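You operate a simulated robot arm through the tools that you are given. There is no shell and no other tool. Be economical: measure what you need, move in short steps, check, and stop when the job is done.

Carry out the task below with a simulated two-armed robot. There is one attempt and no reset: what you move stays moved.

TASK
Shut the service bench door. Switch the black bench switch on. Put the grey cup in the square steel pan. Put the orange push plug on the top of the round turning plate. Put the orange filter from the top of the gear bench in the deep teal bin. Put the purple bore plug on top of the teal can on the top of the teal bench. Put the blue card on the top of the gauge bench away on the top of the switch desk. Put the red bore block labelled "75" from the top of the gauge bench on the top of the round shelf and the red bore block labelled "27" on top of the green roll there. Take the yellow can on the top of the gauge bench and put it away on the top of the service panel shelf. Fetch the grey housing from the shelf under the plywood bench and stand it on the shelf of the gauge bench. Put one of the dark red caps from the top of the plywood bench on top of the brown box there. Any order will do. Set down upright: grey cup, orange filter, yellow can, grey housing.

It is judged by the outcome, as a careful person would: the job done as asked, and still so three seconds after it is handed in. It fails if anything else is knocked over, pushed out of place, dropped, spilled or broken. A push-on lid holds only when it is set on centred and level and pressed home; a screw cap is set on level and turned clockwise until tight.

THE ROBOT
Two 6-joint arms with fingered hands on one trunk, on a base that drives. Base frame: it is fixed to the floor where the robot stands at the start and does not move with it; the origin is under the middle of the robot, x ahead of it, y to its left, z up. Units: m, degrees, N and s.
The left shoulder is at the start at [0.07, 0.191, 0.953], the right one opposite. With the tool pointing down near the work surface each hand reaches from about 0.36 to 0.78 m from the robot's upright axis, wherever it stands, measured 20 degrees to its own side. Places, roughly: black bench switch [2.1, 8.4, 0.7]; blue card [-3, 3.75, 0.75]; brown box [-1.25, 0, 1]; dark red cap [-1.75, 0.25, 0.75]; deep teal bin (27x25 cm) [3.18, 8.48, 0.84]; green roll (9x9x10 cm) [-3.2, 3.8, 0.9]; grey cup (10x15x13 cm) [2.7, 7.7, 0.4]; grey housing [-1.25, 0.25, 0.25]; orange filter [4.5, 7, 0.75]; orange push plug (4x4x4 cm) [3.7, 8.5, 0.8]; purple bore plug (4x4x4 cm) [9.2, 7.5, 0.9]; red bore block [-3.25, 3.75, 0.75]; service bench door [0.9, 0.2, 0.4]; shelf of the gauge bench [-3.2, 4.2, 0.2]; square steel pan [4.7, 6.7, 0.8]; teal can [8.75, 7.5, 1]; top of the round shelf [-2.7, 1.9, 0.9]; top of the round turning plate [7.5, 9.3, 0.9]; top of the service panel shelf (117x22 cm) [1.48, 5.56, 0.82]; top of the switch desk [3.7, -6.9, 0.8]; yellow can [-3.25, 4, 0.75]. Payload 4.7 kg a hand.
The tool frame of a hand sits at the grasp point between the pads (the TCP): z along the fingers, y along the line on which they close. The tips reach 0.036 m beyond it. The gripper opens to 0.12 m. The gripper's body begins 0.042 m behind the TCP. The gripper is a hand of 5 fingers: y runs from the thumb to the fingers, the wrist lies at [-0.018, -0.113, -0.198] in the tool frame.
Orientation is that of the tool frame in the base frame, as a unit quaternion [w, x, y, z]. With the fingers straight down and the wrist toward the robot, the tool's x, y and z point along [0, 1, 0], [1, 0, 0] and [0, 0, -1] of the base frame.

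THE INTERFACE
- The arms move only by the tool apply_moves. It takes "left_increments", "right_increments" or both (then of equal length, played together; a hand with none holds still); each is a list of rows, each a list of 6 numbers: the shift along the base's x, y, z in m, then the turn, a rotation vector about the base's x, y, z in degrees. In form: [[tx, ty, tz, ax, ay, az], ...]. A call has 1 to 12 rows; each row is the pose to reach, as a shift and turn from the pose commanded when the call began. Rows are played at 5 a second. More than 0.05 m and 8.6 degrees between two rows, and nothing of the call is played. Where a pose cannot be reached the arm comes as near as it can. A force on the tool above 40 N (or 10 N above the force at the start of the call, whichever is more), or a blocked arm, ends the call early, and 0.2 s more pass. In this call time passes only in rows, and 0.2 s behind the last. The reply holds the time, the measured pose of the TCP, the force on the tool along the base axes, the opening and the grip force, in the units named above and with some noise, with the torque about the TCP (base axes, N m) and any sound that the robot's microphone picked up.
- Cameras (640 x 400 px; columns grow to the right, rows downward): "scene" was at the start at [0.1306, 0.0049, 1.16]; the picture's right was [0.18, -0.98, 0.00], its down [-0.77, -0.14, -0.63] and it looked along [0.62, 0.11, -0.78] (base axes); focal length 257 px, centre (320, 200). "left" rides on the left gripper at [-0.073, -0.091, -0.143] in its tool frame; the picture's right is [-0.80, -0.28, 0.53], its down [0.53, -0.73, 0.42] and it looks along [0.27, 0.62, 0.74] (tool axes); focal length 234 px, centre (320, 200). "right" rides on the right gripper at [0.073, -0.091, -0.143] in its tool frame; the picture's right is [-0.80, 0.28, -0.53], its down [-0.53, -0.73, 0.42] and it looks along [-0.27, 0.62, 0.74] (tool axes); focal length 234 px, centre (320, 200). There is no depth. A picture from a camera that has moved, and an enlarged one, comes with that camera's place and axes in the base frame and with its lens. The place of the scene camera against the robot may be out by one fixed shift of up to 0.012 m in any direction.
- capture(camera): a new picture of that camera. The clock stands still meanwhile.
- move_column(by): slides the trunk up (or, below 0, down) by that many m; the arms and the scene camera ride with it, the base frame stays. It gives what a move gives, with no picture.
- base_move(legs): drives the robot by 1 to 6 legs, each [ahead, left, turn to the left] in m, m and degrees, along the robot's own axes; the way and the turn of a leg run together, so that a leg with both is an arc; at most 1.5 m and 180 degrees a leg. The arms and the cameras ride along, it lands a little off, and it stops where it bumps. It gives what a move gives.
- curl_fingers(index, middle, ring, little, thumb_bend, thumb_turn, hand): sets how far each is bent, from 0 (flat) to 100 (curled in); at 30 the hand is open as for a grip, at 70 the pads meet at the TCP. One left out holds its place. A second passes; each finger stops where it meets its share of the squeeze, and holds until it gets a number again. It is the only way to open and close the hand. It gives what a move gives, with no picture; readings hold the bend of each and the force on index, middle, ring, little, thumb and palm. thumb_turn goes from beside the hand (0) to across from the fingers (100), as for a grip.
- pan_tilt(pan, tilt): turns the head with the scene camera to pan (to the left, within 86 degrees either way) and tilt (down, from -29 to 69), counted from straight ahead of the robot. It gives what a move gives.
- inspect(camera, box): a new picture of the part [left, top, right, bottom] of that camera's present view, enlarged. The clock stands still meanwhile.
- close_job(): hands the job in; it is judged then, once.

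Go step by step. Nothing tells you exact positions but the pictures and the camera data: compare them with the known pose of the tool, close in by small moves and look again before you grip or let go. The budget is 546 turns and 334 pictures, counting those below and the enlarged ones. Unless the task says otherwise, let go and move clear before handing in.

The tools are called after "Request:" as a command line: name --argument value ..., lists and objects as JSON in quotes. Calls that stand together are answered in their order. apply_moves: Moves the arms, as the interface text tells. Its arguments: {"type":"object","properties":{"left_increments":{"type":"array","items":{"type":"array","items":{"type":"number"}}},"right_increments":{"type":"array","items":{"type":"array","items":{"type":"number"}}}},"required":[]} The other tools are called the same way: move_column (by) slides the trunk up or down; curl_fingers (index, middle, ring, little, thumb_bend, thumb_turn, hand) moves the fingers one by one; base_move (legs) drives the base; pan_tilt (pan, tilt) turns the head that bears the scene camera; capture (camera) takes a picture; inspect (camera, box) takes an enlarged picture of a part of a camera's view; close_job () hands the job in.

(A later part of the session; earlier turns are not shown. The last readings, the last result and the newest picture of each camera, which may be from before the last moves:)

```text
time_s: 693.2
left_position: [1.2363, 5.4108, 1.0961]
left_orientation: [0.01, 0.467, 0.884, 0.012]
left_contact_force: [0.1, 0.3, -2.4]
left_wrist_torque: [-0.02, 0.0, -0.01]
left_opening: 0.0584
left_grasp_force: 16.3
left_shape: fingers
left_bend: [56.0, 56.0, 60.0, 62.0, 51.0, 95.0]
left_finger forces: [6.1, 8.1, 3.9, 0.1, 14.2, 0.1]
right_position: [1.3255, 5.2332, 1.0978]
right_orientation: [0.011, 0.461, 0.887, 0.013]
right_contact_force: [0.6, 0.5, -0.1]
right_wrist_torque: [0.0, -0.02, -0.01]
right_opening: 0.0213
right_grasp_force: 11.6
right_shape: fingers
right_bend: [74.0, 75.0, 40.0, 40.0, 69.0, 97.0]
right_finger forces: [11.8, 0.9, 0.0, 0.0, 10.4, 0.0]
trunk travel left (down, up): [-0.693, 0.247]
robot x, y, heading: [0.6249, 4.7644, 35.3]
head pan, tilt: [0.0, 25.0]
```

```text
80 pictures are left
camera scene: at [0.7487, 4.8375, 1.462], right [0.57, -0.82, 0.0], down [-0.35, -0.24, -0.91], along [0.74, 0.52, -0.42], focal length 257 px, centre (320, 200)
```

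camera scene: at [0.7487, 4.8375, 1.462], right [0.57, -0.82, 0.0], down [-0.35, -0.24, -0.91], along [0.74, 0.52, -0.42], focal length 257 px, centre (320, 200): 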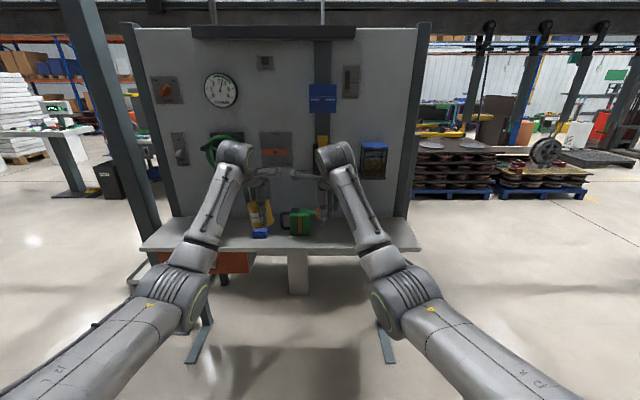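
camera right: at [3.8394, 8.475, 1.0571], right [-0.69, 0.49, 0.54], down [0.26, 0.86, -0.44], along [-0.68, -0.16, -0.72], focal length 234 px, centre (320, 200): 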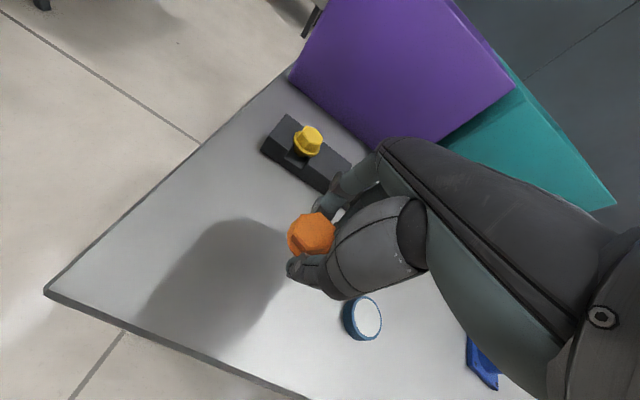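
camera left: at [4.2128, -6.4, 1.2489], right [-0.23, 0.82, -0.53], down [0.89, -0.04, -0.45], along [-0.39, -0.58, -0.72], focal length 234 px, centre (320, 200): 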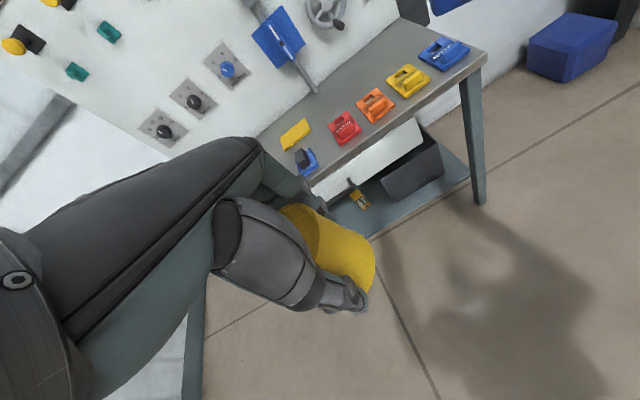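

I'm facing the service panel shelf. The spot left of the small blue item is free (F≈1.13, left≈0.40). I'll move left and ahead, and look.

Request:
base_move --legs '[[0, 0.24, 0], [0.24, 0, 0]]'

Request:
pan_tilt --pan 10 --tilt 40

Request:
capture --camera "left"

Request:
capture --camera "scene"

```text
time_s: 696.4
left_position: [1.2951, 5.7468, 1.097]
left_orientation: [0.009, 0.467, 0.884, 0.01]
left_contact_force: [0.4, 0.0, -3.8]
left_wrist_torque: [-0.02, -0.06, -0.02]
left_opening: 0.0587
left_grasp_force: 15.6
left_shape: fingers
left_bend: [56.0, 56.0, 60.0, 62.0, 51.0, 95.0]
left_finger forces: [6.0, 8.0, 3.9, 0.1, 14.1, 0.1]
right_position: [1.3837, 5.5694, 1.0993]
right_orientation: [0.01, 0.462, 0.887, 0.014]
right_contact_force: [0.0, 0.0, 0.3]
right_wrist_torque: [-0.02, -0.05, 0.03]
right_opening: 0.0211
right_grasp_force: 11.9
right_shape: fingers
right_bend: [74.0, 75.0, 40.0, 40.0, 69.0, 97.0]
right_finger forces: [11.8, 1.0, 0.0, 0.0, 10.4, 0.0]
trunk travel left (down, up): [-0.693, 0.247]
robot x, y, heading: [0.6856, 5.1052, 35.1]
head pan, tilt: [0.0, 25.0]
```

```text
time_s: 697.1
left_position: [1.2952, 5.7471, 1.0963]
left_orientation: [0.009, 0.468, 0.883, 0.011]
left_contact_force: [-0.4, -0.7, -3.7]
left_wrist_torque: [-0.01, -0.03, -0.01]
left_opening: 0.0586
left_grasp_force: 15.5
left_shape: fingers
left_bend: [56.0, 56.0, 60.0, 62.0, 51.0, 95.0]
left_finger forces: [6.0, 8.0, 3.9, 0.0, 14.1, 0.0]
right_position: [1.3851, 5.5691, 1.098]
right_orientation: [0.01, 0.462, 0.887, 0.014]
right_contact_force: [-0.3, 0.6, -0.4]
right_wrist_torque: [0.02, 0.0, -0.01]
right_opening: 0.0213
right_grasp_force: 11.3
right_shape: fingers
right_bend: [74.0, 75.0, 40.0, 40.0, 69.0, 97.0]
right_finger forces: [11.8, 0.9, 0.0, 0.0, 10.4, 0.0]
trunk travel left (down, up): [-0.693, 0.247]
robot x, y, heading: [0.6868, 5.1018, 35.0]
head pan, tilt: [10.0, 40.0]
```

```text
79 pictures are left
camera left: at [1.2561, 5.6342, 1.2376], right [0.23, -0.82, -0.53], down [-0.89, 0.03, -0.45], along [0.38, 0.58, -0.72], focal length 234 px, centre (320, 200)
```

left: 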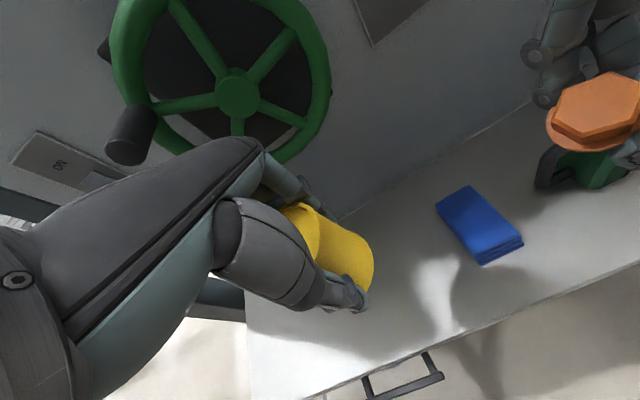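

```text
78 pictures are left
camera scene: at [0.7922, 5.1823, 1.4387], right [0.7, -0.71, 0.0], down [-0.46, -0.45, -0.77], along [0.54, 0.54, -0.64], focal length 257 px, centre (320, 200)
```

scene: 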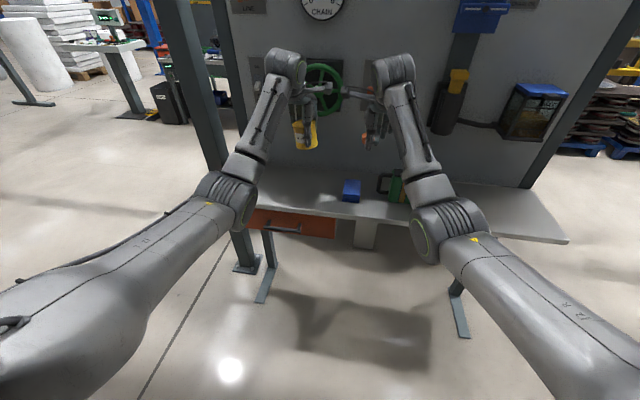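

The can hovers over the free left part of the shelf. I'll lower it by arm.

Request:
apply_moves --left_increments '[[0.008, 0.006, -0.045, 0, 0, 0], [0.016, 0.012, -0.09, 0, 0, 0], [0.016, 0.012, -0.135, 0, 0, 0], [0.016, 0.012, -0.18, 0, 0, 0], [0.016, 0.012, -0.2, 0, 0, 0]]'

Request:
capture --camera "left"

Request:
inspect --camera "scene" --box '[220, 60, 420, 240]'

```text
time_s: 698.3
left_position: [1.3117, 5.7567, 0.8956]
left_orientation: [0.011, 0.468, 0.883, 0.012]
left_contact_force: [0.7, 0.2, -2.4]
left_wrist_torque: [-0.01, -0.05, -0.02]
left_opening: 0.059
left_grasp_force: 15.9
left_shape: fingers
left_bend: [56.0, 56.0, 60.0, 62.0, 51.0, 95.0]
left_finger forces: [5.7, 7.7, 3.8, 0.0, 14.2, 0.1]
right_position: [1.3848, 5.5696, 1.0987]
right_orientation: [0.011, 0.463, 0.886, 0.014]
right_contact_force: [0.0, -0.3, -0.4]
right_wrist_torque: [-0.02, -0.02, 0.0]
right_opening: 0.0207
right_grasp_force: 11.5
right_shape: fingers
right_bend: [74.0, 75.0, 40.0, 40.0, 69.0, 97.0]
right_finger forces: [11.8, 0.9, 0.0, 0.0, 10.5, 0.1]
trunk travel left (down, up): [-0.693, 0.247]
robot x, y, heading: [0.6882, 5.101, 34.7]
head pan, tilt: [10.0, 40.0]
```

```text
77 pictures are left
camera left: at [1.2731, 5.6447, 1.0369], right [0.24, -0.82, -0.53], down [-0.89, 0.03, -0.45], along [0.39, 0.58, -0.72], focal length 234 px, centre (320, 200)
```

left: 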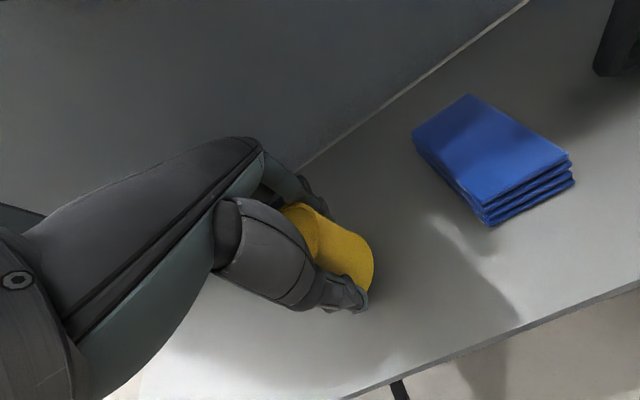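

```text
2.22 times, centred on (320, 150) of scene
camera zoom: at [0.7918, 5.1818, 1.4388], right [0.71, -0.71, 0.0], down [-0.46, -0.45, -0.77], along [0.54, 0.54, -0.64], focal length 570 px, centre (320, 311)
```

zoom: 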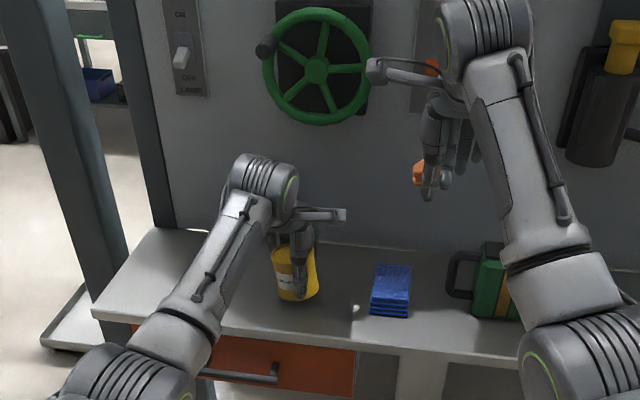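

Just above the shelf. Lowering to contact and releasing.

Request:
apply_moves --left_increments '[[0, 0, -0.008, 0, 0, 0], [0, 0, -0.014, 0, 0, 0], [0, 0, -0.019, 0, 0, 0]]'

Request:
curl_fingers --hand "left" --index 46 --middle 46 --ring 46 --little 46 --thumb_bend 43

Request:
curl_fingers --hand "left" --index 32 --middle 32 --ring 32 --little 32 --thumb_bend 30

Request:
apply_moves --left_increments '[[0, 0, 0.045, 0, 0, 0], [0, 0, 0.09, 0, 0, 0], [-0.012, -0.009, 0.13, 0, 0, 0], [-0.024, -0.018, 0.17, 0, 0, 0], [-0.03, -0.022, 0.2, 0, 0, 0]]'

Request:
inspect --camera "scene" --box '[220, 60, 420, 240]'

```text
time_s: 699.1
left_position: [1.3109, 5.7573, 0.8801]
left_orientation: [0.011, 0.469, 0.883, 0.014]
left_contact_force: [1.3, -0.6, 6.3]
left_wrist_torque: [0.27, 0.08, -0.01]
left_opening: 0.0584
left_grasp_force: 16.6
left_shape: fingers
left_bend: [56.0, 56.0, 60.0, 62.0, 51.0, 95.0]
left_finger forces: [6.6, 8.1, 3.8, 0.0, 15.0, 0.1]
right_position: [1.3843, 5.567, 1.1001]
right_orientation: [0.01, 0.463, 0.886, 0.014]
right_contact_force: [1.0, -0.3, -0.4]
right_wrist_torque: [0.0, 0.02, -0.02]
right_opening: 0.0207
right_grasp_force: 11.5
right_shape: fingers
right_bend: [74.0, 75.0, 40.0, 40.0, 69.0, 97.0]
right_finger forces: [11.8, 1.0, 0.0, 0.0, 10.4, 0.1]
trunk travel left (down, up): [-0.693, 0.247]
robot x, y, heading: [0.6853, 5.1023, 34.8]
head pan, tilt: [10.0, 40.0]
```

```text
time_s: 700.1
left_position: [1.3118, 5.7563, 0.8768]
left_orientation: [0.011, 0.468, 0.884, 0.012]
left_contact_force: [-0.5, 0.1, 0.1]
left_wrist_torque: [0.0, -0.03, 0.01]
left_opening: 0.0796
left_grasp_force: 0.2
left_shape: fingers
left_bend: [46.0, 46.0, 46.0, 46.0, 43.0, 97.0]
left_finger forces: [0.0, 0.0, 0.0, 0.0, 0.4, 0.0]
right_position: [1.383, 5.5701, 1.0999]
right_orientation: [0.01, 0.462, 0.887, 0.015]
right_contact_force: [0.2, -0.5, -0.6]
right_wrist_torque: [0.02, -0.03, 0.05]
right_opening: 0.0211
right_grasp_force: 11.5
right_shape: fingers
right_bend: [74.0, 75.0, 40.0, 40.0, 69.0, 97.0]
right_finger forces: [11.7, 1.0, 0.1, 0.0, 10.3, 0.1]
trunk travel left (down, up): [-0.693, 0.247]
robot x, y, heading: [0.6848, 5.1012, 34.9]
head pan, tilt: [10.0, 40.0]
```

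```text
time_s: 701.1
left_position: [1.3102, 5.7588, 0.8775]
left_orientation: [0.01, 0.468, 0.883, 0.011]
left_contact_force: [0.6, -0.5, 0.1]
left_wrist_torque: [-0.01, 0.02, 0.0]
left_opening: 0.1189
left_grasp_force: 0.1
left_shape: fingers
left_bend: [32.0, 32.0, 32.0, 32.0, 30.0, 97.0]
left_finger forces: [0.0, 0.1, 0.0, 0.0, 0.0, 0.1]
right_position: [1.3835, 5.5699, 1.0985]
right_orientation: [0.01, 0.462, 0.887, 0.013]
right_contact_force: [0.3, -1.2, -0.9]
right_wrist_torque: [0.02, 0.0, -0.02]
right_opening: 0.0211
right_grasp_force: 11.1
right_shape: fingers
right_bend: [74.0, 75.0, 40.0, 40.0, 69.0, 97.0]
right_finger forces: [11.8, 0.8, 0.1, 0.0, 10.4, 0.0]
trunk travel left (down, up): [-0.693, 0.247]
robot x, y, heading: [0.6836, 5.1004, 35.2]
head pan, tilt: [10.0, 40.0]
```

```text
time_s: 702.3
left_position: [1.281, 5.7362, 1.0793]
left_orientation: [0.01, 0.468, 0.884, 0.011]
left_contact_force: [0.4, 0.1, -0.6]
left_wrist_torque: [0.0, -0.03, 0.0]
left_opening: 0.1191
left_grasp_force: 0.1
left_shape: fingers
left_bend: [32.0, 32.0, 32.0, 32.0, 30.0, 97.0]
left_finger forces: [0.0, 0.0, 0.0, 0.1, 0.0, 0.0]
right_position: [1.3852, 5.5679, 1.099]
right_orientation: [0.011, 0.463, 0.886, 0.015]
right_contact_force: [-0.6, -0.8, -0.4]
right_wrist_torque: [-0.01, 0.0, -0.01]
right_opening: 0.0212
right_grasp_force: 11.1
right_shape: fingers
right_bend: [74.0, 75.0, 40.0, 40.0, 69.0, 97.0]
right_finger forces: [11.9, 0.8, 0.0, 0.0, 10.3, 0.1]
trunk travel left (down, up): [-0.693, 0.247]
robot x, y, heading: [0.6816, 5.1037, 35.0]
head pan, tilt: [10.0, 40.0]
```

```text
2.22 times, centred on (320, 150) of scene
camera zoom: at [0.7912, 5.1812, 1.4388], right [0.71, -0.71, 0.0], down [-0.46, -0.45, -0.77], along [0.54, 0.54, -0.64], focal length 570 px, centre (320, 311)
```

zoom: 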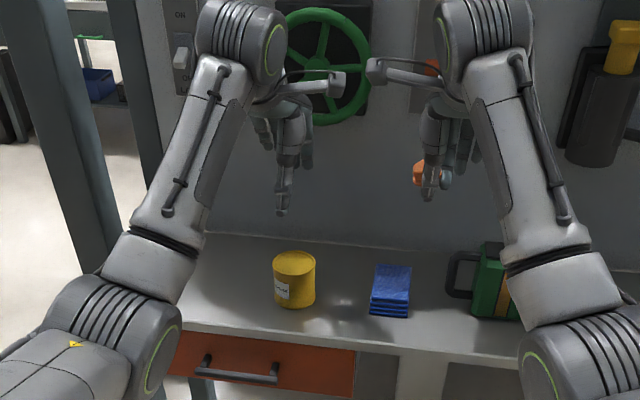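

The yellow can is on the shelf. I'll go back out the way I came and look at the cup/switch bench.

Request:
base_move --legs '[[-0.35, 0, 0], [0, 0.9, 0], [0, 0.9, 0], [0.8, 0, 0], [0.5, 0, 0]]'

Request:
pan_tilt --pan 0 --tilt 20

Request:
capture --camera "scene"

```text
time_s: 719.5
left_position: [1.154, 7.6645, 1.0796]
left_orientation: [0.011, 0.493, 0.87, 0.012]
left_contact_force: [0.3, -0.5, 0.0]
left_wrist_torque: [0.01, 0.01, 0.0]
left_opening: 0.1192
left_grasp_force: 0.1
left_shape: fingers
left_bend: [32.0, 32.0, 32.0, 32.0, 30.0, 97.0]
left_finger forces: [0.0, 0.0, 0.0, 0.1, 0.0, 0.0]
right_position: [1.2474, 7.4918, 1.1]
right_orientation: [0.01, 0.486, 0.874, 0.014]
right_contact_force: [-0.7, 0.1, -0.7]
right_wrist_torque: [0.04, 0.01, 0.01]
right_opening: 0.0211
right_grasp_force: 11.4
right_shape: fingers
right_bend: [74.0, 75.0, 40.0, 40.0, 69.0, 97.0]
right_finger forces: [11.8, 0.9, 0.0, 0.0, 10.3, 0.0]
trunk travel left (down, up): [-0.693, 0.247]
robot x, y, heading: [0.5266, 7.0651, 31.6]
head pan, tilt: [10.0, 40.0]
```

```text
time_s: 720.4
left_position: [1.1547, 7.6659, 1.0789]
left_orientation: [0.01, 0.492, 0.87, 0.011]
left_contact_force: [-0.2, 0.4, 0.2]
left_wrist_torque: [-0.01, 0.0, 0.02]
left_opening: 0.1193
left_grasp_force: 0.1
left_shape: fingers
left_bend: [32.0, 32.0, 32.0, 32.0, 30.0, 97.0]
left_finger forces: [0.0, 0.1, 0.0, 0.0, 0.0, 0.1]
right_position: [1.2477, 7.4916, 1.0992]
right_orientation: [0.01, 0.486, 0.874, 0.013]
right_contact_force: [-0.6, -0.6, 0.2]
right_wrist_torque: [0.01, 0.01, 0.05]
right_opening: 0.0208
right_grasp_force: 11.9
right_shape: fingers
right_bend: [74.0, 75.0, 40.0, 40.0, 69.0, 97.0]
right_finger forces: [11.7, 0.9, 0.0, 0.1, 10.3, 0.1]
trunk travel left (down, up): [-0.693, 0.247]
robot x, y, heading: [0.5261, 7.0602, 31.8]
head pan, tilt: [0.0, 20.0]
```

```text
74 pictures are left
camera scene: at [0.6515, 7.1302, 1.4701], right [0.53, -0.85, 0.0], down [-0.29, -0.18, -0.94], along [0.8, 0.49, -0.34], focal length 257 px, centre (320, 200)
```

scene: 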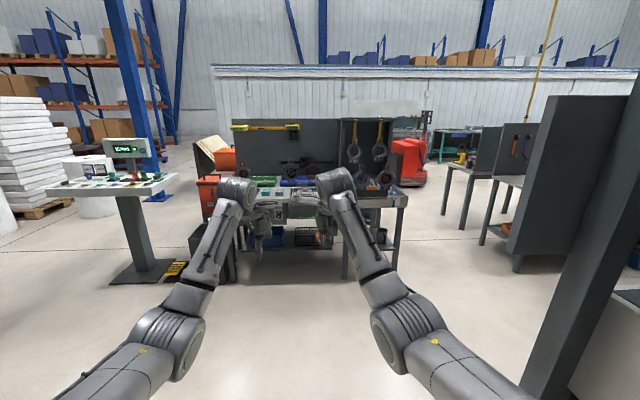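

Request:
inspect --camera "scene" --box '[190, 110, 420, 280]'

```text
2.35 times, centred on (305, 195) of scene
camera zoom: at [0.6515, 7.1302, 1.4701], right [0.53, -0.85, 0.0], down [-0.29, -0.18, -0.94], along [0.8, 0.49, -0.34], focal length 604 px, centre (355, 212)
```

zoom: 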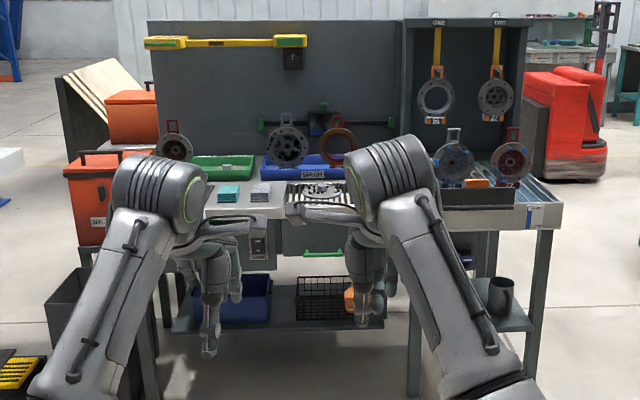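

The cup stands on the lower shelf at right; a black rocker on the bench's front apron (≈(2.03, 8.34, 0.7)) is the switch. I'll approach and look closely.

Request:
base_move --legs '[[0, 0, 4.5], [0.75, 0.1, 0]]'

Request:
pan_tilt --pan 8 --tilt 38

Request:
capture --camera "scene"

```text
time_s: 725.0
left_position: [1.6561, 8.252, 1.0784]
left_orientation: [0.01, 0.454, 0.891, 0.012]
left_contact_force: [-0.4, 0.8, 0.7]
left_wrist_torque: [0.04, 0.01, 0.0]
left_opening: 0.1193
left_grasp_force: 0.2
left_shape: fingers
left_bend: [32.0, 32.0, 32.0, 32.0, 30.0, 98.0]
left_finger forces: [0.1, 0.0, 0.0, 0.0, 0.1, 0.1]
right_position: [1.7627, 8.0875, 1.0978]
right_orientation: [0.01, 0.448, 0.894, 0.014]
right_contact_force: [0.2, -1.1, -0.3]
right_wrist_torque: [-0.02, -0.04, -0.01]
right_opening: 0.0211
right_grasp_force: 11.6
right_shape: fingers
right_bend: [74.0, 75.0, 40.0, 40.0, 69.0, 97.0]
right_finger forces: [11.8, 0.7, 0.1, 0.1, 10.4, 0.0]
trunk travel left (down, up): [-0.693, 0.247]
robot x, y, heading: [1.0802, 7.6001, 36.6]
head pan, tilt: [0.0, 20.0]
```

```text
time_s: 725.8
left_position: [1.6554, 8.2525, 1.0785]
left_orientation: [0.01, 0.453, 0.891, 0.012]
left_contact_force: [-0.3, 0.1, -0.2]
left_wrist_torque: [0.0, 0.01, -0.02]
left_opening: 0.1192
left_grasp_force: 0.0
left_shape: fingers
left_bend: [32.0, 32.0, 32.0, 32.0, 30.0, 98.0]
left_finger forces: [0.0, 0.1, 0.0, 0.1, 0.0, 0.1]
right_position: [1.7632, 8.0889, 1.0979]
right_orientation: [0.01, 0.448, 0.894, 0.015]
right_contact_force: [-0.7, -0.8, -0.4]
right_wrist_torque: [-0.02, 0.0, -0.05]
right_opening: 0.021
right_grasp_force: 11.2
right_shape: fingers
right_bend: [74.0, 75.0, 40.0, 40.0, 69.0, 97.0]
right_finger forces: [11.7, 0.8, 0.0, 0.0, 10.2, 0.0]
trunk travel left (down, up): [-0.693, 0.247]
robot x, y, heading: [1.0786, 7.5958, 36.8]
head pan, tilt: [8.0, 38.0]
```

```text
72 pictures are left
camera scene: at [1.1872, 7.6801, 1.4418], right [0.7, -0.71, 0.0], down [-0.44, -0.43, -0.79], along [0.56, 0.55, -0.62], focal length 257 px, centre (320, 200)
```

scene: 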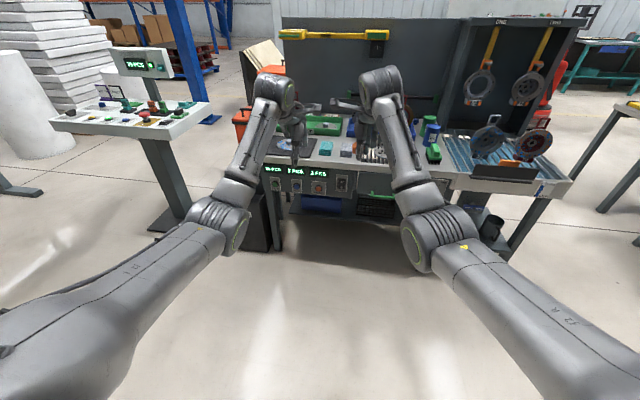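

Request:
inspect --camera "scene" --box '[250, 130, 390, 220]'

```text
4.44 times, centred on (320, 175) of scene
camera zoom: at [1.1872, 7.6801, 1.4418], right [0.7, -0.71, 0.0], down [-0.44, -0.43, -0.79], along [0.56, 0.55, -0.62], focal length 1140 px, centre (320, 311)
```

zoom: 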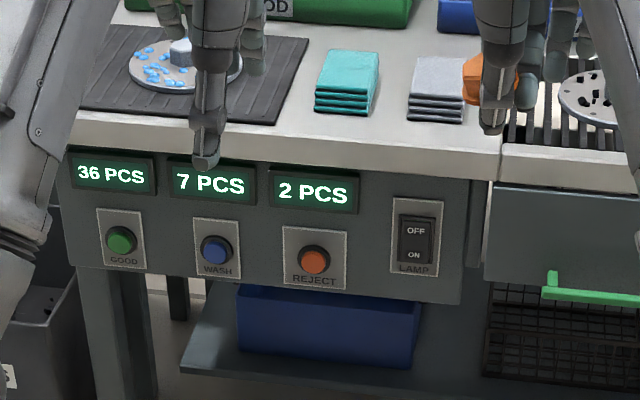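

The LAMP rocker has OFF on top, ON at the bottom. I'll form a pinch "nose" with the left hand and pitch it to point forward.

Request:
curl_fingers --hand "left" --index 70 --middle 70 --ring 100 --little 100 --thumb_bend 70

Request:
apply_moves --left_increments '[[0, 0, -0.01, 4.8, -6.4, 0], [0, 0, -0.02, 9.6, -12.8, 0], [0, 0, -0.03, 14.4, -19.2, 0], [0, 0, -0.04, 19.2, -25.6, 0], [0, 0, -0.05, 24, -32, 0], [0, 0, -0.06, 28.8, -38.4, 0], [0, 0, -0.07, 33.6, -44.8, 0], [0, 0, -0.08, 38.4, -51.2, 0], [0, 0, -0.09, 43.2, -57.6, 0]]'

Request:
capture --camera "scene"

```text
time_s: 726.8
left_position: [1.6557, 8.2523, 1.0791]
left_orientation: [0.01, 0.453, 0.891, 0.012]
left_contact_force: [0.2, 0.2, -0.1]
left_wrist_torque: [0.0, -0.02, 0.04]
left_opening: 0.0044
left_grasp_force: 0.0
left_shape: fingers
left_bend: [70.0, 70.0, 100.0, 100.0, 70.0, 98.0]
left_finger forces: [0.0, 0.0, 0.0, 0.1, 0.0, 0.1]
right_position: [1.7637, 8.0889, 1.099]
right_orientation: [0.01, 0.448, 0.894, 0.014]
right_contact_force: [0.1, -0.7, -0.5]
right_wrist_torque: [0.01, -0.01, -0.03]
right_opening: 0.0211
right_grasp_force: 12.1
right_shape: fingers
right_bend: [74.0, 75.0, 40.0, 40.0, 69.0, 97.0]
right_finger forces: [11.8, 0.9, 0.1, 0.1, 10.3, 0.1]
trunk travel left (down, up): [-0.693, 0.247]
robot x, y, heading: [1.0827, 7.5956, 36.5]
head pan, tilt: [8.0, 38.0]
```

```text
time_s: 728.8
left_position: [1.6551, 8.2536, 0.9914]
left_orientation: [0.266, 0.365, 0.728, 0.515]
left_contact_force: [-0.9, -0.2, -0.1]
left_wrist_torque: [0.04, 0.09, 0.01]
left_opening: 0.0043
left_grasp_force: 0.0
left_shape: fingers
left_bend: [70.0, 70.0, 100.0, 100.0, 70.0, 98.0]
left_finger forces: [0.0, 0.0, 0.1, 0.0, 0.1, 0.0]
left hand out of reach, approached as far as the arm can: row 9
right_position: [1.764, 8.0881, 1.0975]
right_orientation: [0.01, 0.448, 0.894, 0.014]
right_contact_force: [0.2, -0.3, -0.8]
right_wrist_torque: [-0.05, -0.04, -0.01]
right_opening: 0.0207
right_grasp_force: 11.4
right_shape: fingers
right_bend: [74.0, 75.0, 40.0, 40.0, 69.0, 97.0]
right_finger forces: [11.8, 0.8, 0.0, 0.1, 10.3, 0.0]
trunk travel left (down, up): [-0.693, 0.247]
robot x, y, heading: [1.0804, 7.5953, 36.7]
head pan, tilt: [8.0, 38.0]
```

```text
70 pictures are left
camera scene: at [1.1873, 7.6804, 1.4418], right [0.7, -0.71, 0.0], down [-0.44, -0.43, -0.79], along [0.56, 0.55, -0.62], focal length 257 px, centre (320, 200)
```

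scene: 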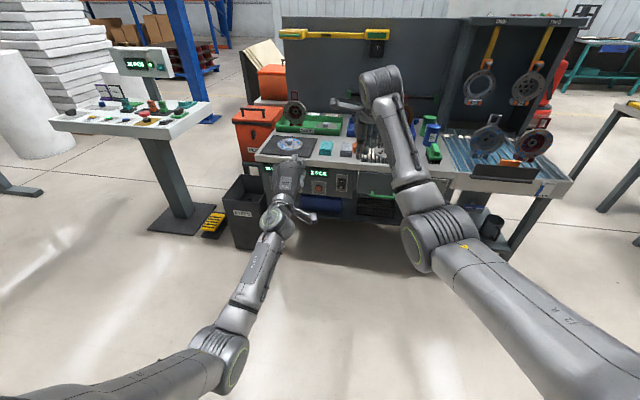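

The hand now points forward. I'll raise the right hand for clearance, lower the trunk, and shift right so the nose faces the rocker.

Request:
apply_moves --right_increments '[[0, 0, 0.045, 0, 0, 0], [0, 0, 0.09, 0, 0, 0], [0, 0, 0.135, 0, 0, 0], [0, 0, 0.17, 0, 0, 0]]'

Request:
base_move --legs '[[0, -0.14, 0]]'

Request:
move_column --by -0.29

Request:
base_move --legs '[[0.17, 0, 0]]'

Request:
capture --camera "scene"

Request:
capture --camera "left"

```text
time_s: 729.8
left_position: [1.6532, 8.2545, 0.9941]
left_orientation: [0.258, 0.366, 0.726, 0.521]
left_contact_force: [0.3, 0.2, 0.0]
left_wrist_torque: [-0.02, -0.01, -0.02]
left_opening: 0.0044
left_grasp_force: 0.1
left_shape: fingers
left_bend: [70.0, 70.0, 100.0, 100.0, 70.0, 98.0]
left_finger forces: [0.1, 0.0, 0.0, 0.0, 0.0, 0.0]
right_position: [1.76, 8.0901, 1.2708]
right_orientation: [0.01, 0.448, 0.894, 0.014]
right_contact_force: [-0.1, -0.7, -0.8]
right_wrist_torque: [0.01, -0.01, 0.0]
right_opening: 0.0212
right_grasp_force: 11.1
right_shape: fingers
right_bend: [74.0, 75.0, 40.0, 40.0, 69.0, 97.0]
right_finger forces: [11.9, 0.7, 0.1, 0.0, 10.2, 0.1]
trunk travel left (down, up): [-0.693, 0.247]
robot x, y, heading: [1.0815, 7.5998, 36.9]
head pan, tilt: [8.0, 38.0]
```

```text
time_s: 731.1
left_position: [1.7362, 8.1455, 0.9925]
left_orientation: [0.258, 0.366, 0.727, 0.521]
left_contact_force: [0.2, 0.2, 0.2]
left_wrist_torque: [0.0, -0.01, -0.02]
left_opening: 0.0045
left_grasp_force: 0.1
left_shape: fingers
left_bend: [70.0, 70.0, 100.0, 100.0, 70.0, 98.0]
left_finger forces: [0.0, 0.0, 0.0, 0.0, 0.0, 0.0]
right_position: [1.8428, 7.9815, 1.2688]
right_orientation: [0.01, 0.448, 0.894, 0.014]
right_contact_force: [0.5, 0.2, -0.8]
right_wrist_torque: [-0.02, 0.04, 0.01]
right_opening: 0.0212
right_grasp_force: 11.8
right_shape: fingers
right_bend: [74.0, 75.0, 40.0, 40.0, 69.0, 97.0]
right_finger forces: [11.9, 0.6, 0.1, 0.0, 10.2, 0.0]
trunk travel left (down, up): [-0.693, 0.247]
robot x, y, heading: [1.1607, 7.4885, 36.7]
head pan, tilt: [8.0, 38.0]
```

```text
time_s: 734.1
left_position: [1.7365, 8.1465, 0.7045]
left_orientation: [0.258, 0.366, 0.726, 0.522]
left_contact_force: [-0.3, 0.0, 0.2]
left_wrist_torque: [0.05, -0.03, 0.03]
left_opening: 0.0042
left_grasp_force: 0.1
left_shape: fingers
left_bend: [70.0, 70.0, 100.0, 100.0, 70.0, 98.0]
left_finger forces: [0.0, 0.0, 0.1, 0.1, 0.1, 0.0]
right_position: [1.8439, 7.981, 0.9788]
right_orientation: [0.01, 0.447, 0.894, 0.015]
right_contact_force: [0.3, 0.2, -0.1]
right_wrist_torque: [-0.03, 0.01, 0.01]
right_opening: 0.021
right_grasp_force: 11.8
right_shape: fingers
right_bend: [74.0, 75.0, 40.0, 40.0, 69.0, 97.0]
right_finger forces: [11.8, 0.7, 0.0, 0.0, 10.3, 0.0]
trunk travel left (down, up): [-0.403, 0.537]
robot x, y, heading: [1.1616, 7.4854, 36.5]
head pan, tilt: [8.0, 38.0]
```

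```text
time_s: 735.5
left_position: [1.8738, 8.2487, 0.7024]
left_orientation: [0.258, 0.366, 0.727, 0.52]
left_contact_force: [-0.3, 0.6, 0.5]
left_wrist_torque: [0.04, -0.04, 0.0]
left_opening: 0.0041
left_grasp_force: 0.0
left_shape: fingers
left_bend: [70.0, 70.0, 100.0, 100.0, 70.0, 98.0]
left_finger forces: [0.1, 0.0, 0.0, 0.1, 0.1, 0.0]
right_position: [1.9813, 8.0852, 0.9777]
right_orientation: [0.01, 0.447, 0.894, 0.014]
right_contact_force: [0.4, 0.4, -0.9]
right_wrist_torque: [-0.01, 0.06, 0.02]
right_opening: 0.0208
right_grasp_force: 11.6
right_shape: fingers
right_bend: [74.0, 75.0, 40.0, 40.0, 69.0, 97.0]
right_finger forces: [12.0, 0.7, 0.1, 0.0, 10.2, 0.0]
trunk travel left (down, up): [-0.403, 0.537]
robot x, y, heading: [1.297, 7.5899, 36.8]
head pan, tilt: [8.0, 38.0]
```

```text
69 pictures are left
camera scene: at [1.4062, 7.6746, 1.1516], right [0.7, -0.71, 0.0], down [-0.44, -0.43, -0.79], along [0.56, 0.55, -0.62], focal length 257 px, centre (320, 200)
```

scene: 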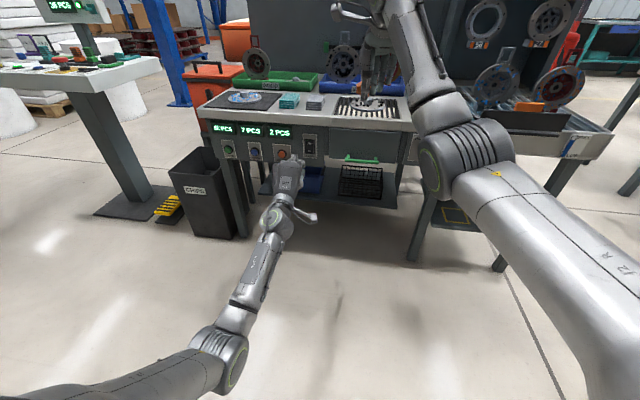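

```text
68 pictures are left
camera left: at [1.784, 8.092, 0.6622], right [0.8, -0.4, -0.44], down [-0.19, 0.53, -0.83], along [0.56, 0.75, 0.35], focal length 234 px, centre (320, 200)
```

left: 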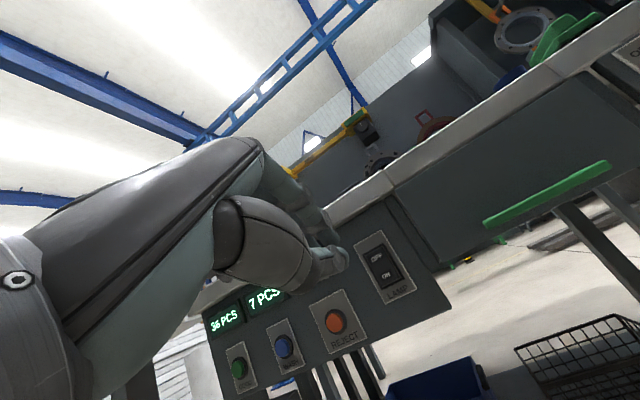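

Rocker ON half ≈(2.065, 8.398, 0.645). I'll lower 5 cm, shift left slightly, and advance to just before it.

Request:
move_column --by -0.052

Request:
base_move --legs '[[0.15, 0.012, 0]]'

Request:
capture --camera "left"

Request:
inspect --camera "scene" --box '[220, 100, 380, 220]'

```text
time_s: 736.5
left_position: [1.8732, 8.2481, 0.65]
left_orientation: [0.258, 0.366, 0.727, 0.521]
left_contact_force: [0.2, 0.4, 0.4]
left_wrist_torque: [-0.02, 0.04, 0.02]
left_opening: 0.0042
left_grasp_force: 0.1
left_shape: fingers
left_bend: [70.0, 70.0, 100.0, 100.0, 70.0, 98.0]
left_finger forces: [0.1, 0.0, 0.0, 0.0, 0.1, 0.1]
right_position: [1.9808, 8.083, 0.9268]
right_orientation: [0.01, 0.447, 0.894, 0.015]
right_contact_force: [-0.6, 0.6, -0.6]
right_wrist_torque: [0.0, -0.01, 0.02]
right_opening: 0.0214
right_grasp_force: 11.9
right_shape: fingers
right_bend: [74.0, 75.0, 40.0, 40.0, 69.0, 97.0]
right_finger forces: [11.8, 0.8, 0.0, 0.1, 10.2, 0.1]
trunk travel left (down, up): [-0.351, 0.589]
robot x, y, heading: [1.2981, 7.5946, 36.7]
head pan, tilt: [8.0, 38.0]
```

```text
time_s: 737.8
left_position: [1.9834, 8.351, 0.649]
left_orientation: [0.256, 0.364, 0.728, 0.521]
left_contact_force: [0.8, -0.3, -1.1]
left_wrist_torque: [-0.03, -0.05, -0.01]
left_opening: 0.0044
left_grasp_force: 0.0
left_shape: fingers
left_bend: [70.0, 70.0, 100.0, 100.0, 70.0, 98.0]
left_finger forces: [0.0, 0.0, 0.0, 0.0, 0.0, 0.0]
right_position: [2.0918, 8.1872, 0.9258]
right_orientation: [0.011, 0.445, 0.895, 0.013]
right_contact_force: [-0.6, 0.6, -0.8]
right_wrist_torque: [-0.03, 0.01, 0.03]
right_opening: 0.0207
right_grasp_force: 11.9
right_shape: fingers
right_bend: [74.0, 75.0, 40.0, 40.0, 69.0, 97.0]
right_finger forces: [12.0, 0.7, 0.0, 0.0, 10.3, 0.1]
trunk travel left (down, up): [-0.351, 0.589]
robot x, y, heading: [1.4115, 7.6908, 36.8]
head pan, tilt: [8.0, 38.0]
```

```text
67 pictures are left
camera left: at [1.8949, 8.1945, 0.6101], right [0.81, -0.39, -0.44], down [-0.2, 0.53, -0.83], along [0.56, 0.75, 0.35], focal length 234 px, centre (320, 200)
```

left: 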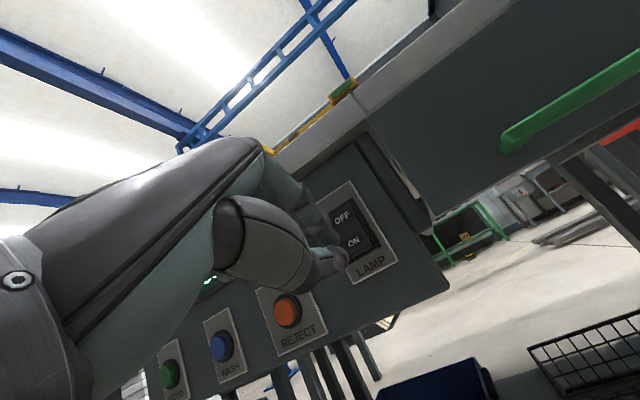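

```text
3.33 times, centred on (300, 160) of scene
camera zoom: at [1.5192, 7.7752, 1.0996], right [0.71, -0.71, 0.0], down [-0.44, -0.44, -0.79], along [0.56, 0.56, -0.62], focal length 855 px, centre (387, 333)
```

zoom: 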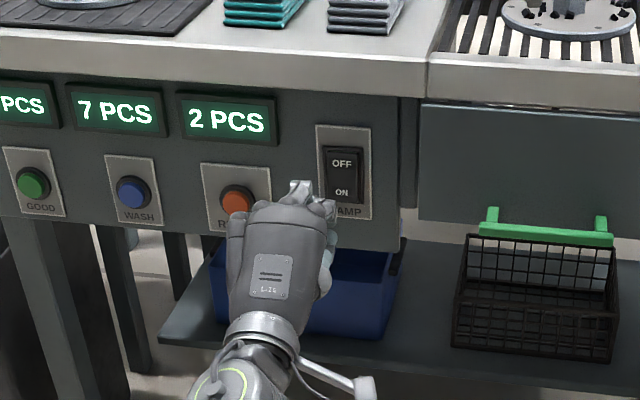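

The nose is lined up with the ON half. I'll push forward in small steps until it clicks.

Request:
apply_moves --left_increments '[[0.024, 0.017, 0.003, 0, 0, 0], [0.044, 0.031, 0.003, 0, 0, 0], [0.056, 0.04, 0.003, 0, 0, 0], [0.064, 0.046, 0.003, 0, 0, 0], [0.072, 0.051, 0.003, 0, 0, 0], [0.08, 0.057, 0.003, 0, 0, 0]]'

Request:
capture --camera "left"

```text
time_s: 738.8
left_position: [2.0376, 8.3955, 0.6524]
left_orientation: [0.256, 0.362, 0.729, 0.522]
left_contact_force: [-24.3, -15.0, 1.5]
left_wrist_torque: [-0.12, -0.03, -0.12]
left_opening: 0.0
left_grasp_force: 16.4
left_shape: fingers
left_bend: [72.0, 71.0, 100.0, 100.0, 67.0, 97.0]
left_finger forces: [22.7, 10.3, 0.0, 0.1, 0.0, 0.0]
right_position: [2.0891, 8.1884, 0.9278]
right_orientation: [0.01, 0.445, 0.895, 0.015]
right_contact_force: [0.4, 0.7, -1.1]
right_wrist_torque: [-0.03, -0.02, 0.02]
right_opening: 0.0211
right_grasp_force: 11.9
right_shape: fingers
right_bend: [74.0, 75.0, 40.0, 40.0, 69.0, 97.0]
right_finger forces: [11.9, 0.7, 0.0, 0.0, 10.2, 0.0]
trunk travel left (down, up): [-0.351, 0.589]
robot x, y, heading: [1.413, 7.69, 37.1]
head pan, tilt: [8.0, 38.0]
heard: click
stopped in row 4 (left hand): the force on the tool passed its limit at 43 N (the readings are from after the stop); the commanded pose is now the measured one
```

```text
65 pictures are left
camera left: at [1.9502, 8.2377, 0.6128], right [0.81, -0.39, -0.44], down [-0.19, 0.53, -0.83], along [0.55, 0.76, 0.35], focal length 234 px, centre (320, 200)
```

left: 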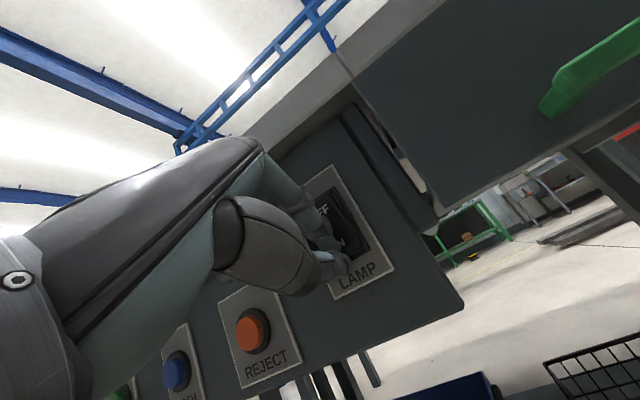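

Heard a click. I'll withdraw and check the rocker.

Request:
apply_moves --left_increments '[[-0.03, -0.022, 0, 0, 0, 0], [-0.06, -0.044, 0, 0, 0, 0]]'

Request:
base_move --legs '[[-0.15, 0, 0]]'

Request:
inspect --camera "scene" --box '[240, 100, 360, 190]'

```text
time_s: 739.4
left_position: [1.9813, 8.3504, 0.6516]
left_orientation: [0.256, 0.363, 0.728, 0.522]
left_contact_force: [-0.6, 0.5, -0.7]
left_wrist_torque: [0.02, 0.03, -0.02]
left_opening: 0.0038
left_grasp_force: 0.1
left_shape: fingers
left_bend: [70.0, 70.0, 100.0, 100.0, 70.0, 97.0]
left_finger forces: [0.0, 0.1, 0.1, 0.0, 0.1, 0.0]
right_position: [2.0903, 8.1871, 0.9256]
right_orientation: [0.009, 0.446, 0.895, 0.014]
right_contact_force: [0.1, 0.5, -0.7]
right_wrist_torque: [-0.02, 0.02, -0.03]
right_opening: 0.0207
right_grasp_force: 11.4
right_shape: fingers
right_bend: [74.0, 75.0, 40.0, 40.0, 69.0, 97.0]
right_finger forces: [11.8, 0.7, 0.0, 0.0, 10.2, 0.1]
trunk travel left (down, up): [-0.351, 0.589]
robot x, y, heading: [1.4095, 7.691, 37.0]
head pan, tilt: [8.0, 38.0]
```

```text
time_s: 740.8
left_position: [1.859, 8.2623, 0.6525]
left_orientation: [0.256, 0.362, 0.728, 0.522]
left_contact_force: [0.4, -0.2, 0.1]
left_wrist_torque: [-0.02, 0.04, 0.01]
left_opening: 0.0042
left_grasp_force: 0.1
left_shape: fingers
left_bend: [70.0, 70.0, 100.0, 100.0, 70.0, 97.0]
left_finger forces: [0.0, 0.0, 0.0, 0.1, 0.0, 0.0]
right_position: [1.9693, 8.0986, 0.928]
right_orientation: [0.01, 0.444, 0.896, 0.015]
right_contact_force: [-0.5, -0.2, -0.4]
right_wrist_torque: [0.01, 0.01, -0.01]
right_opening: 0.0206
right_grasp_force: 11.7
right_shape: fingers
right_bend: [74.0, 75.0, 40.0, 40.0, 69.0, 97.0]
right_finger forces: [11.9, 0.7, 0.1, 0.0, 10.1, 0.0]
trunk travel left (down, up): [-0.351, 0.589]
robot x, y, heading: [1.2945, 7.6009, 37.1]
head pan, tilt: [8.0, 38.0]
```

```text
4.44 times, centred on (300, 145) of scene
camera zoom: at [1.3972, 7.6835, 1.1], right [0.71, -0.7, 0.0], down [-0.43, -0.44, -0.79], along [0.56, 0.56, -0.62], focal length 1140 px, centre (409, 444)
```

zoom: 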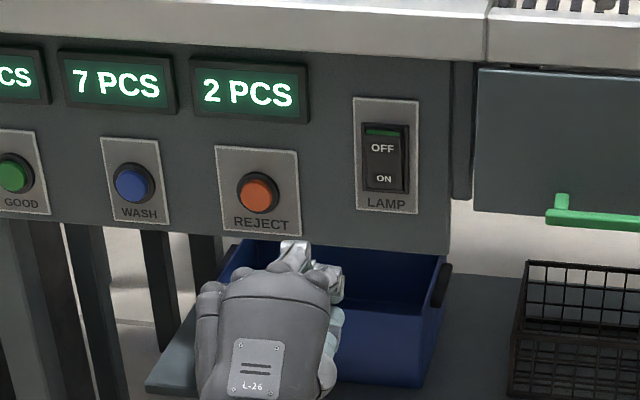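

The LAMP rocker is on. Now the cup: I'll return the left hand to pointing down, then strafe right in front of it.

Request:
apply_moves --left_increments '[[0, 0, 0.01, -4.8, 6.4, 0], [0, 0, 0.02, -9.6, 12.8, 0], [0, 0, 0.03, -14.4, 19.2, 0], [0, 0, 0.04, -19.2, 25.6, 0], [0, 0, 0.05, -24, 32, 0], [0, 0, 0.06, -28.8, 38.4, 0], [0, 0, 0.07, -33.6, 44.8, 0], [0, 0, 0.08, -38.4, 51.2, 0], [0, 0, 0.09, -42.5, 57, 0]]'

Request:
curl_fingers --hand "left" --index 28 --middle 28 --ring 28 --little 28 --thumb_bend 28

Request:
base_move --legs '[[0, -0.45, 0], [0, -0.35, 0]]'

Request:
pan_tilt --pan 5 --tilt 35

Request:
capture --camera "scene"

```text
time_s: 742.8
left_position: [1.8606, 8.2616, 0.7404]
left_orientation: [-0.008, 0.449, 0.894, 0.002]
left_contact_force: [-0.3, 0.3, 0.3]
left_wrist_torque: [0.0, -0.01, 0.02]
left_opening: 0.0043
left_grasp_force: 0.0
left_shape: fingers
left_bend: [70.0, 70.0, 100.0, 100.0, 70.0, 98.0]
left_finger forces: [0.0, 0.1, 0.0, 0.0, 0.0, 0.0]
left hand out of reach, approached as far as the arm can: row 1
right_position: [1.9702, 8.0993, 0.9269]
right_orientation: [0.009, 0.444, 0.896, 0.014]
right_contact_force: [0.3, 0.3, -0.7]
right_wrist_torque: [-0.01, 0.03, -0.02]
right_opening: 0.0212
right_grasp_force: 10.9
right_shape: fingers
right_bend: [74.0, 75.0, 40.0, 40.0, 69.0, 97.0]
right_finger forces: [11.9, 0.5, 0.1, 0.0, 10.3, 0.0]
trunk travel left (down, up): [-0.351, 0.589]
robot x, y, heading: [1.2918, 7.6004, 37.4]
head pan, tilt: [8.0, 38.0]
```

```text
time_s: 743.8
left_position: [1.8615, 8.2629, 0.7399]
left_orientation: [-0.006, 0.45, 0.893, 0.002]
left_contact_force: [-0.1, 0.2, -0.8]
left_wrist_torque: [-0.01, -0.01, 0.01]
left_opening: 0.1278
left_grasp_force: 0.0
left_shape: fingers
left_bend: [28.0, 28.0, 28.0, 28.0, 28.0, 98.0]
left_finger forces: [0.0, 0.1, 0.0, 0.0, 0.0, 0.0]
right_position: [1.9699, 8.0981, 0.9262]
right_orientation: [0.009, 0.444, 0.896, 0.014]
right_contact_force: [-0.3, 0.2, -1.1]
right_wrist_torque: [0.01, -0.02, -0.02]
right_opening: 0.021
right_grasp_force: 11.4
right_shape: fingers
right_bend: [74.0, 75.0, 40.0, 40.0, 69.0, 97.0]
right_finger forces: [12.0, 0.7, 0.0, 0.0, 10.3, 0.1]
trunk travel left (down, up): [-0.351, 0.589]
robot x, y, heading: [1.2899, 7.5974, 37.2]
head pan, tilt: [8.0, 38.0]
```

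```text
time_s: 745.5
left_position: [1.9913, 8.0907, 0.7399]
left_orientation: [-0.007, 0.447, 0.894, 0.003]
left_contact_force: [0.6, -0.8, 0.3]
left_wrist_torque: [0.01, 0.03, 0.03]
left_opening: 0.1279
left_grasp_force: 0.0
left_shape: fingers
left_bend: [28.0, 28.0, 28.0, 28.0, 28.0, 98.0]
left_finger forces: [0.1, 0.0, 0.1, 0.1, 0.0, 0.0]
right_position: [2.1014, 7.927, 0.9261]
right_orientation: [0.008, 0.443, 0.896, 0.013]
right_contact_force: [0.6, -1.5, -0.8]
right_wrist_torque: [0.05, 0.02, -0.02]
right_opening: 0.0205
right_grasp_force: 11.7
right_shape: fingers
right_bend: [74.0, 75.0, 40.0, 40.0, 69.0, 97.0]
right_finger forces: [12.0, 0.7, 0.0, 0.0, 10.2, 0.0]
trunk travel left (down, up): [-0.351, 0.589]
robot x, y, heading: [1.4231, 7.4274, 36.8]
head pan, tilt: [8.0, 38.0]
stopped in leg 1: the robot was blocked; the commanded pose is now the measured one
```

```text
time_s: 746.1
left_position: [1.9898, 8.0935, 0.7407]
left_orientation: [-0.006, 0.448, 0.894, 0.002]
left_contact_force: [-0.1, 0.3, 0.7]
left_wrist_torque: [0.0, 0.03, 0.01]
left_opening: 0.1276
left_grasp_force: 0.0
left_shape: fingers
left_bend: [28.0, 28.0, 28.0, 28.0, 28.0, 98.0]
left_finger forces: [0.1, 0.0, 0.0, 0.0, 0.0, 0.2]
right_position: [2.0989, 7.9291, 0.926]
right_orientation: [0.009, 0.443, 0.896, 0.014]
right_contact_force: [0.0, 0.2, -0.1]
right_wrist_torque: [-0.01, 0.0, 0.02]
right_opening: 0.0208
right_grasp_force: 11.6
right_shape: fingers
right_bend: [74.0, 75.0, 40.0, 40.0, 69.0, 97.0]
right_finger forces: [11.9, 0.7, 0.1, 0.0, 10.2, 0.1]
trunk travel left (down, up): [-0.351, 0.589]
robot x, y, heading: [1.4184, 7.4307, 37.3]
head pan, tilt: [5.0, 35.0]
```

```text
63 pictures are left
camera scene: at [1.5325, 7.5115, 1.1043], right [0.67, -0.74, 0.0], down [-0.43, -0.39, -0.82], along [0.61, 0.55, -0.57], focal length 257 px, centre (320, 200)
```

scene: 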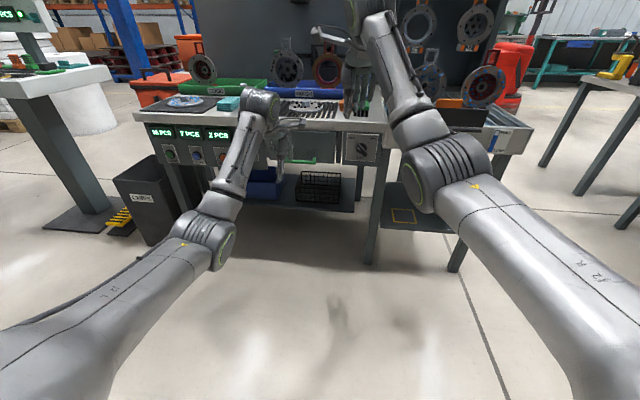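

The cup is better reached from the bench's end with the right hand, so I'll first deliver the plug. I'll retrace my track eastwards driving backwards in the same headings.

Request:
move_column --by 0.28

Request:
base_move --legs '[[0, 0.12, 0], [0, 0, 129], [-1.0, 0, 0], [-0.8, 0.05, 0], [0, 0, 44]]'

Request:
base_move --legs '[[-0.38, 0, 0], [0, -0.27, 0], [-0.9, 0, 0], [-0.6, 0, 0]]'

```text
time_s: 749.0
left_position: [1.9906, 8.0932, 1.0212]
left_orientation: [-0.007, 0.448, 0.894, 0.002]
left_contact_force: [-0.2, 0.5, -0.1]
left_wrist_torque: [0.02, 0.0, 0.0]
left_opening: 0.1274
left_grasp_force: 0.1
left_shape: fingers
left_bend: [28.0, 28.0, 28.0, 28.0, 28.0, 98.0]
left_finger forces: [0.0, 0.1, 0.1, 0.0, 0.1, 0.1]
right_position: [2.0977, 7.9294, 1.2065]
right_orientation: [0.01, 0.443, 0.896, 0.014]
right_contact_force: [0.2, 0.4, -0.3]
right_wrist_torque: [-0.01, -0.02, -0.02]
right_opening: 0.0207
right_grasp_force: 11.3
right_shape: fingers
right_bend: [74.0, 75.0, 40.0, 40.0, 69.0, 97.0]
right_finger forces: [11.8, 0.6, 0.1, 0.0, 10.2, 0.1]
trunk travel left (down, up): [-0.631, 0.309]
robot x, y, heading: [1.4225, 7.4335, 37.1]
head pan, tilt: [5.0, 35.0]
```

```text
time_s: 766.6
left_position: [2.4522, 6.4828, 1.0197]
left_orientation: [0.003, 0.87, -0.494, 0.007]
left_contact_force: [0.1, -0.5, 0.6]
left_wrist_torque: [0.0, -0.04, -0.01]
left_opening: 0.1277
left_grasp_force: 0.1
left_shape: fingers
left_bend: [28.0, 28.0, 28.0, 28.0, 28.0, 98.0]
left_finger forces: [0.0, 0.1, 0.1, 0.0, 0.1, 0.0]
right_position: [2.36, 6.656, 1.2061]
right_orientation: [0.014, 0.872, -0.489, -0.009]
right_contact_force: [-0.6, 0.7, -0.2]
right_wrist_torque: [0.0, 0.01, 0.05]
right_opening: 0.0206
right_grasp_force: 11.8
right_shape: fingers
right_bend: [74.0, 75.0, 40.0, 40.0, 69.0, 97.0]
right_finger forces: [12.8, 0.5, 0.1, 0.0, 10.0, 0.0]
trunk travel left (down, up): [-0.631, 0.309]
robot x, y, heading: [3.0837, 7.0855, -148.9]
head pan, tilt: [5.0, 35.0]
```

```text
time_s: 777.8
left_position: [3.9112, 7.6848, 1.0211]
left_orientation: [0.003, 0.874, -0.487, 0.006]
left_contact_force: [1.1, -0.1, -0.5]
left_wrist_torque: [-0.02, -0.01, -0.01]
left_opening: 0.1273
left_grasp_force: 0.1
left_shape: fingers
left_bend: [28.0, 28.0, 28.0, 28.0, 28.0, 98.0]
left_finger forces: [0.0, 0.1, 0.0, 0.0, 0.1, 0.1]
right_position: [3.8179, 7.8581, 1.2054]
right_orientation: [0.014, 0.877, -0.481, -0.01]
right_contact_force: [-0.2, 0.0, 0.9]
right_wrist_torque: [-0.02, 0.01, -0.01]
right_opening: 0.0211
right_grasp_force: 11.1
right_shape: fingers
right_bend: [74.0, 75.0, 40.0, 40.0, 69.0, 97.0]
right_finger forces: [12.8, 0.5, 0.1, 0.1, 10.0, 0.0]
trunk travel left (down, up): [-0.631, 0.309]
robot x, y, heading: [4.5346, 8.2973, -147.5]
head pan, tilt: [5.0, 35.0]
```

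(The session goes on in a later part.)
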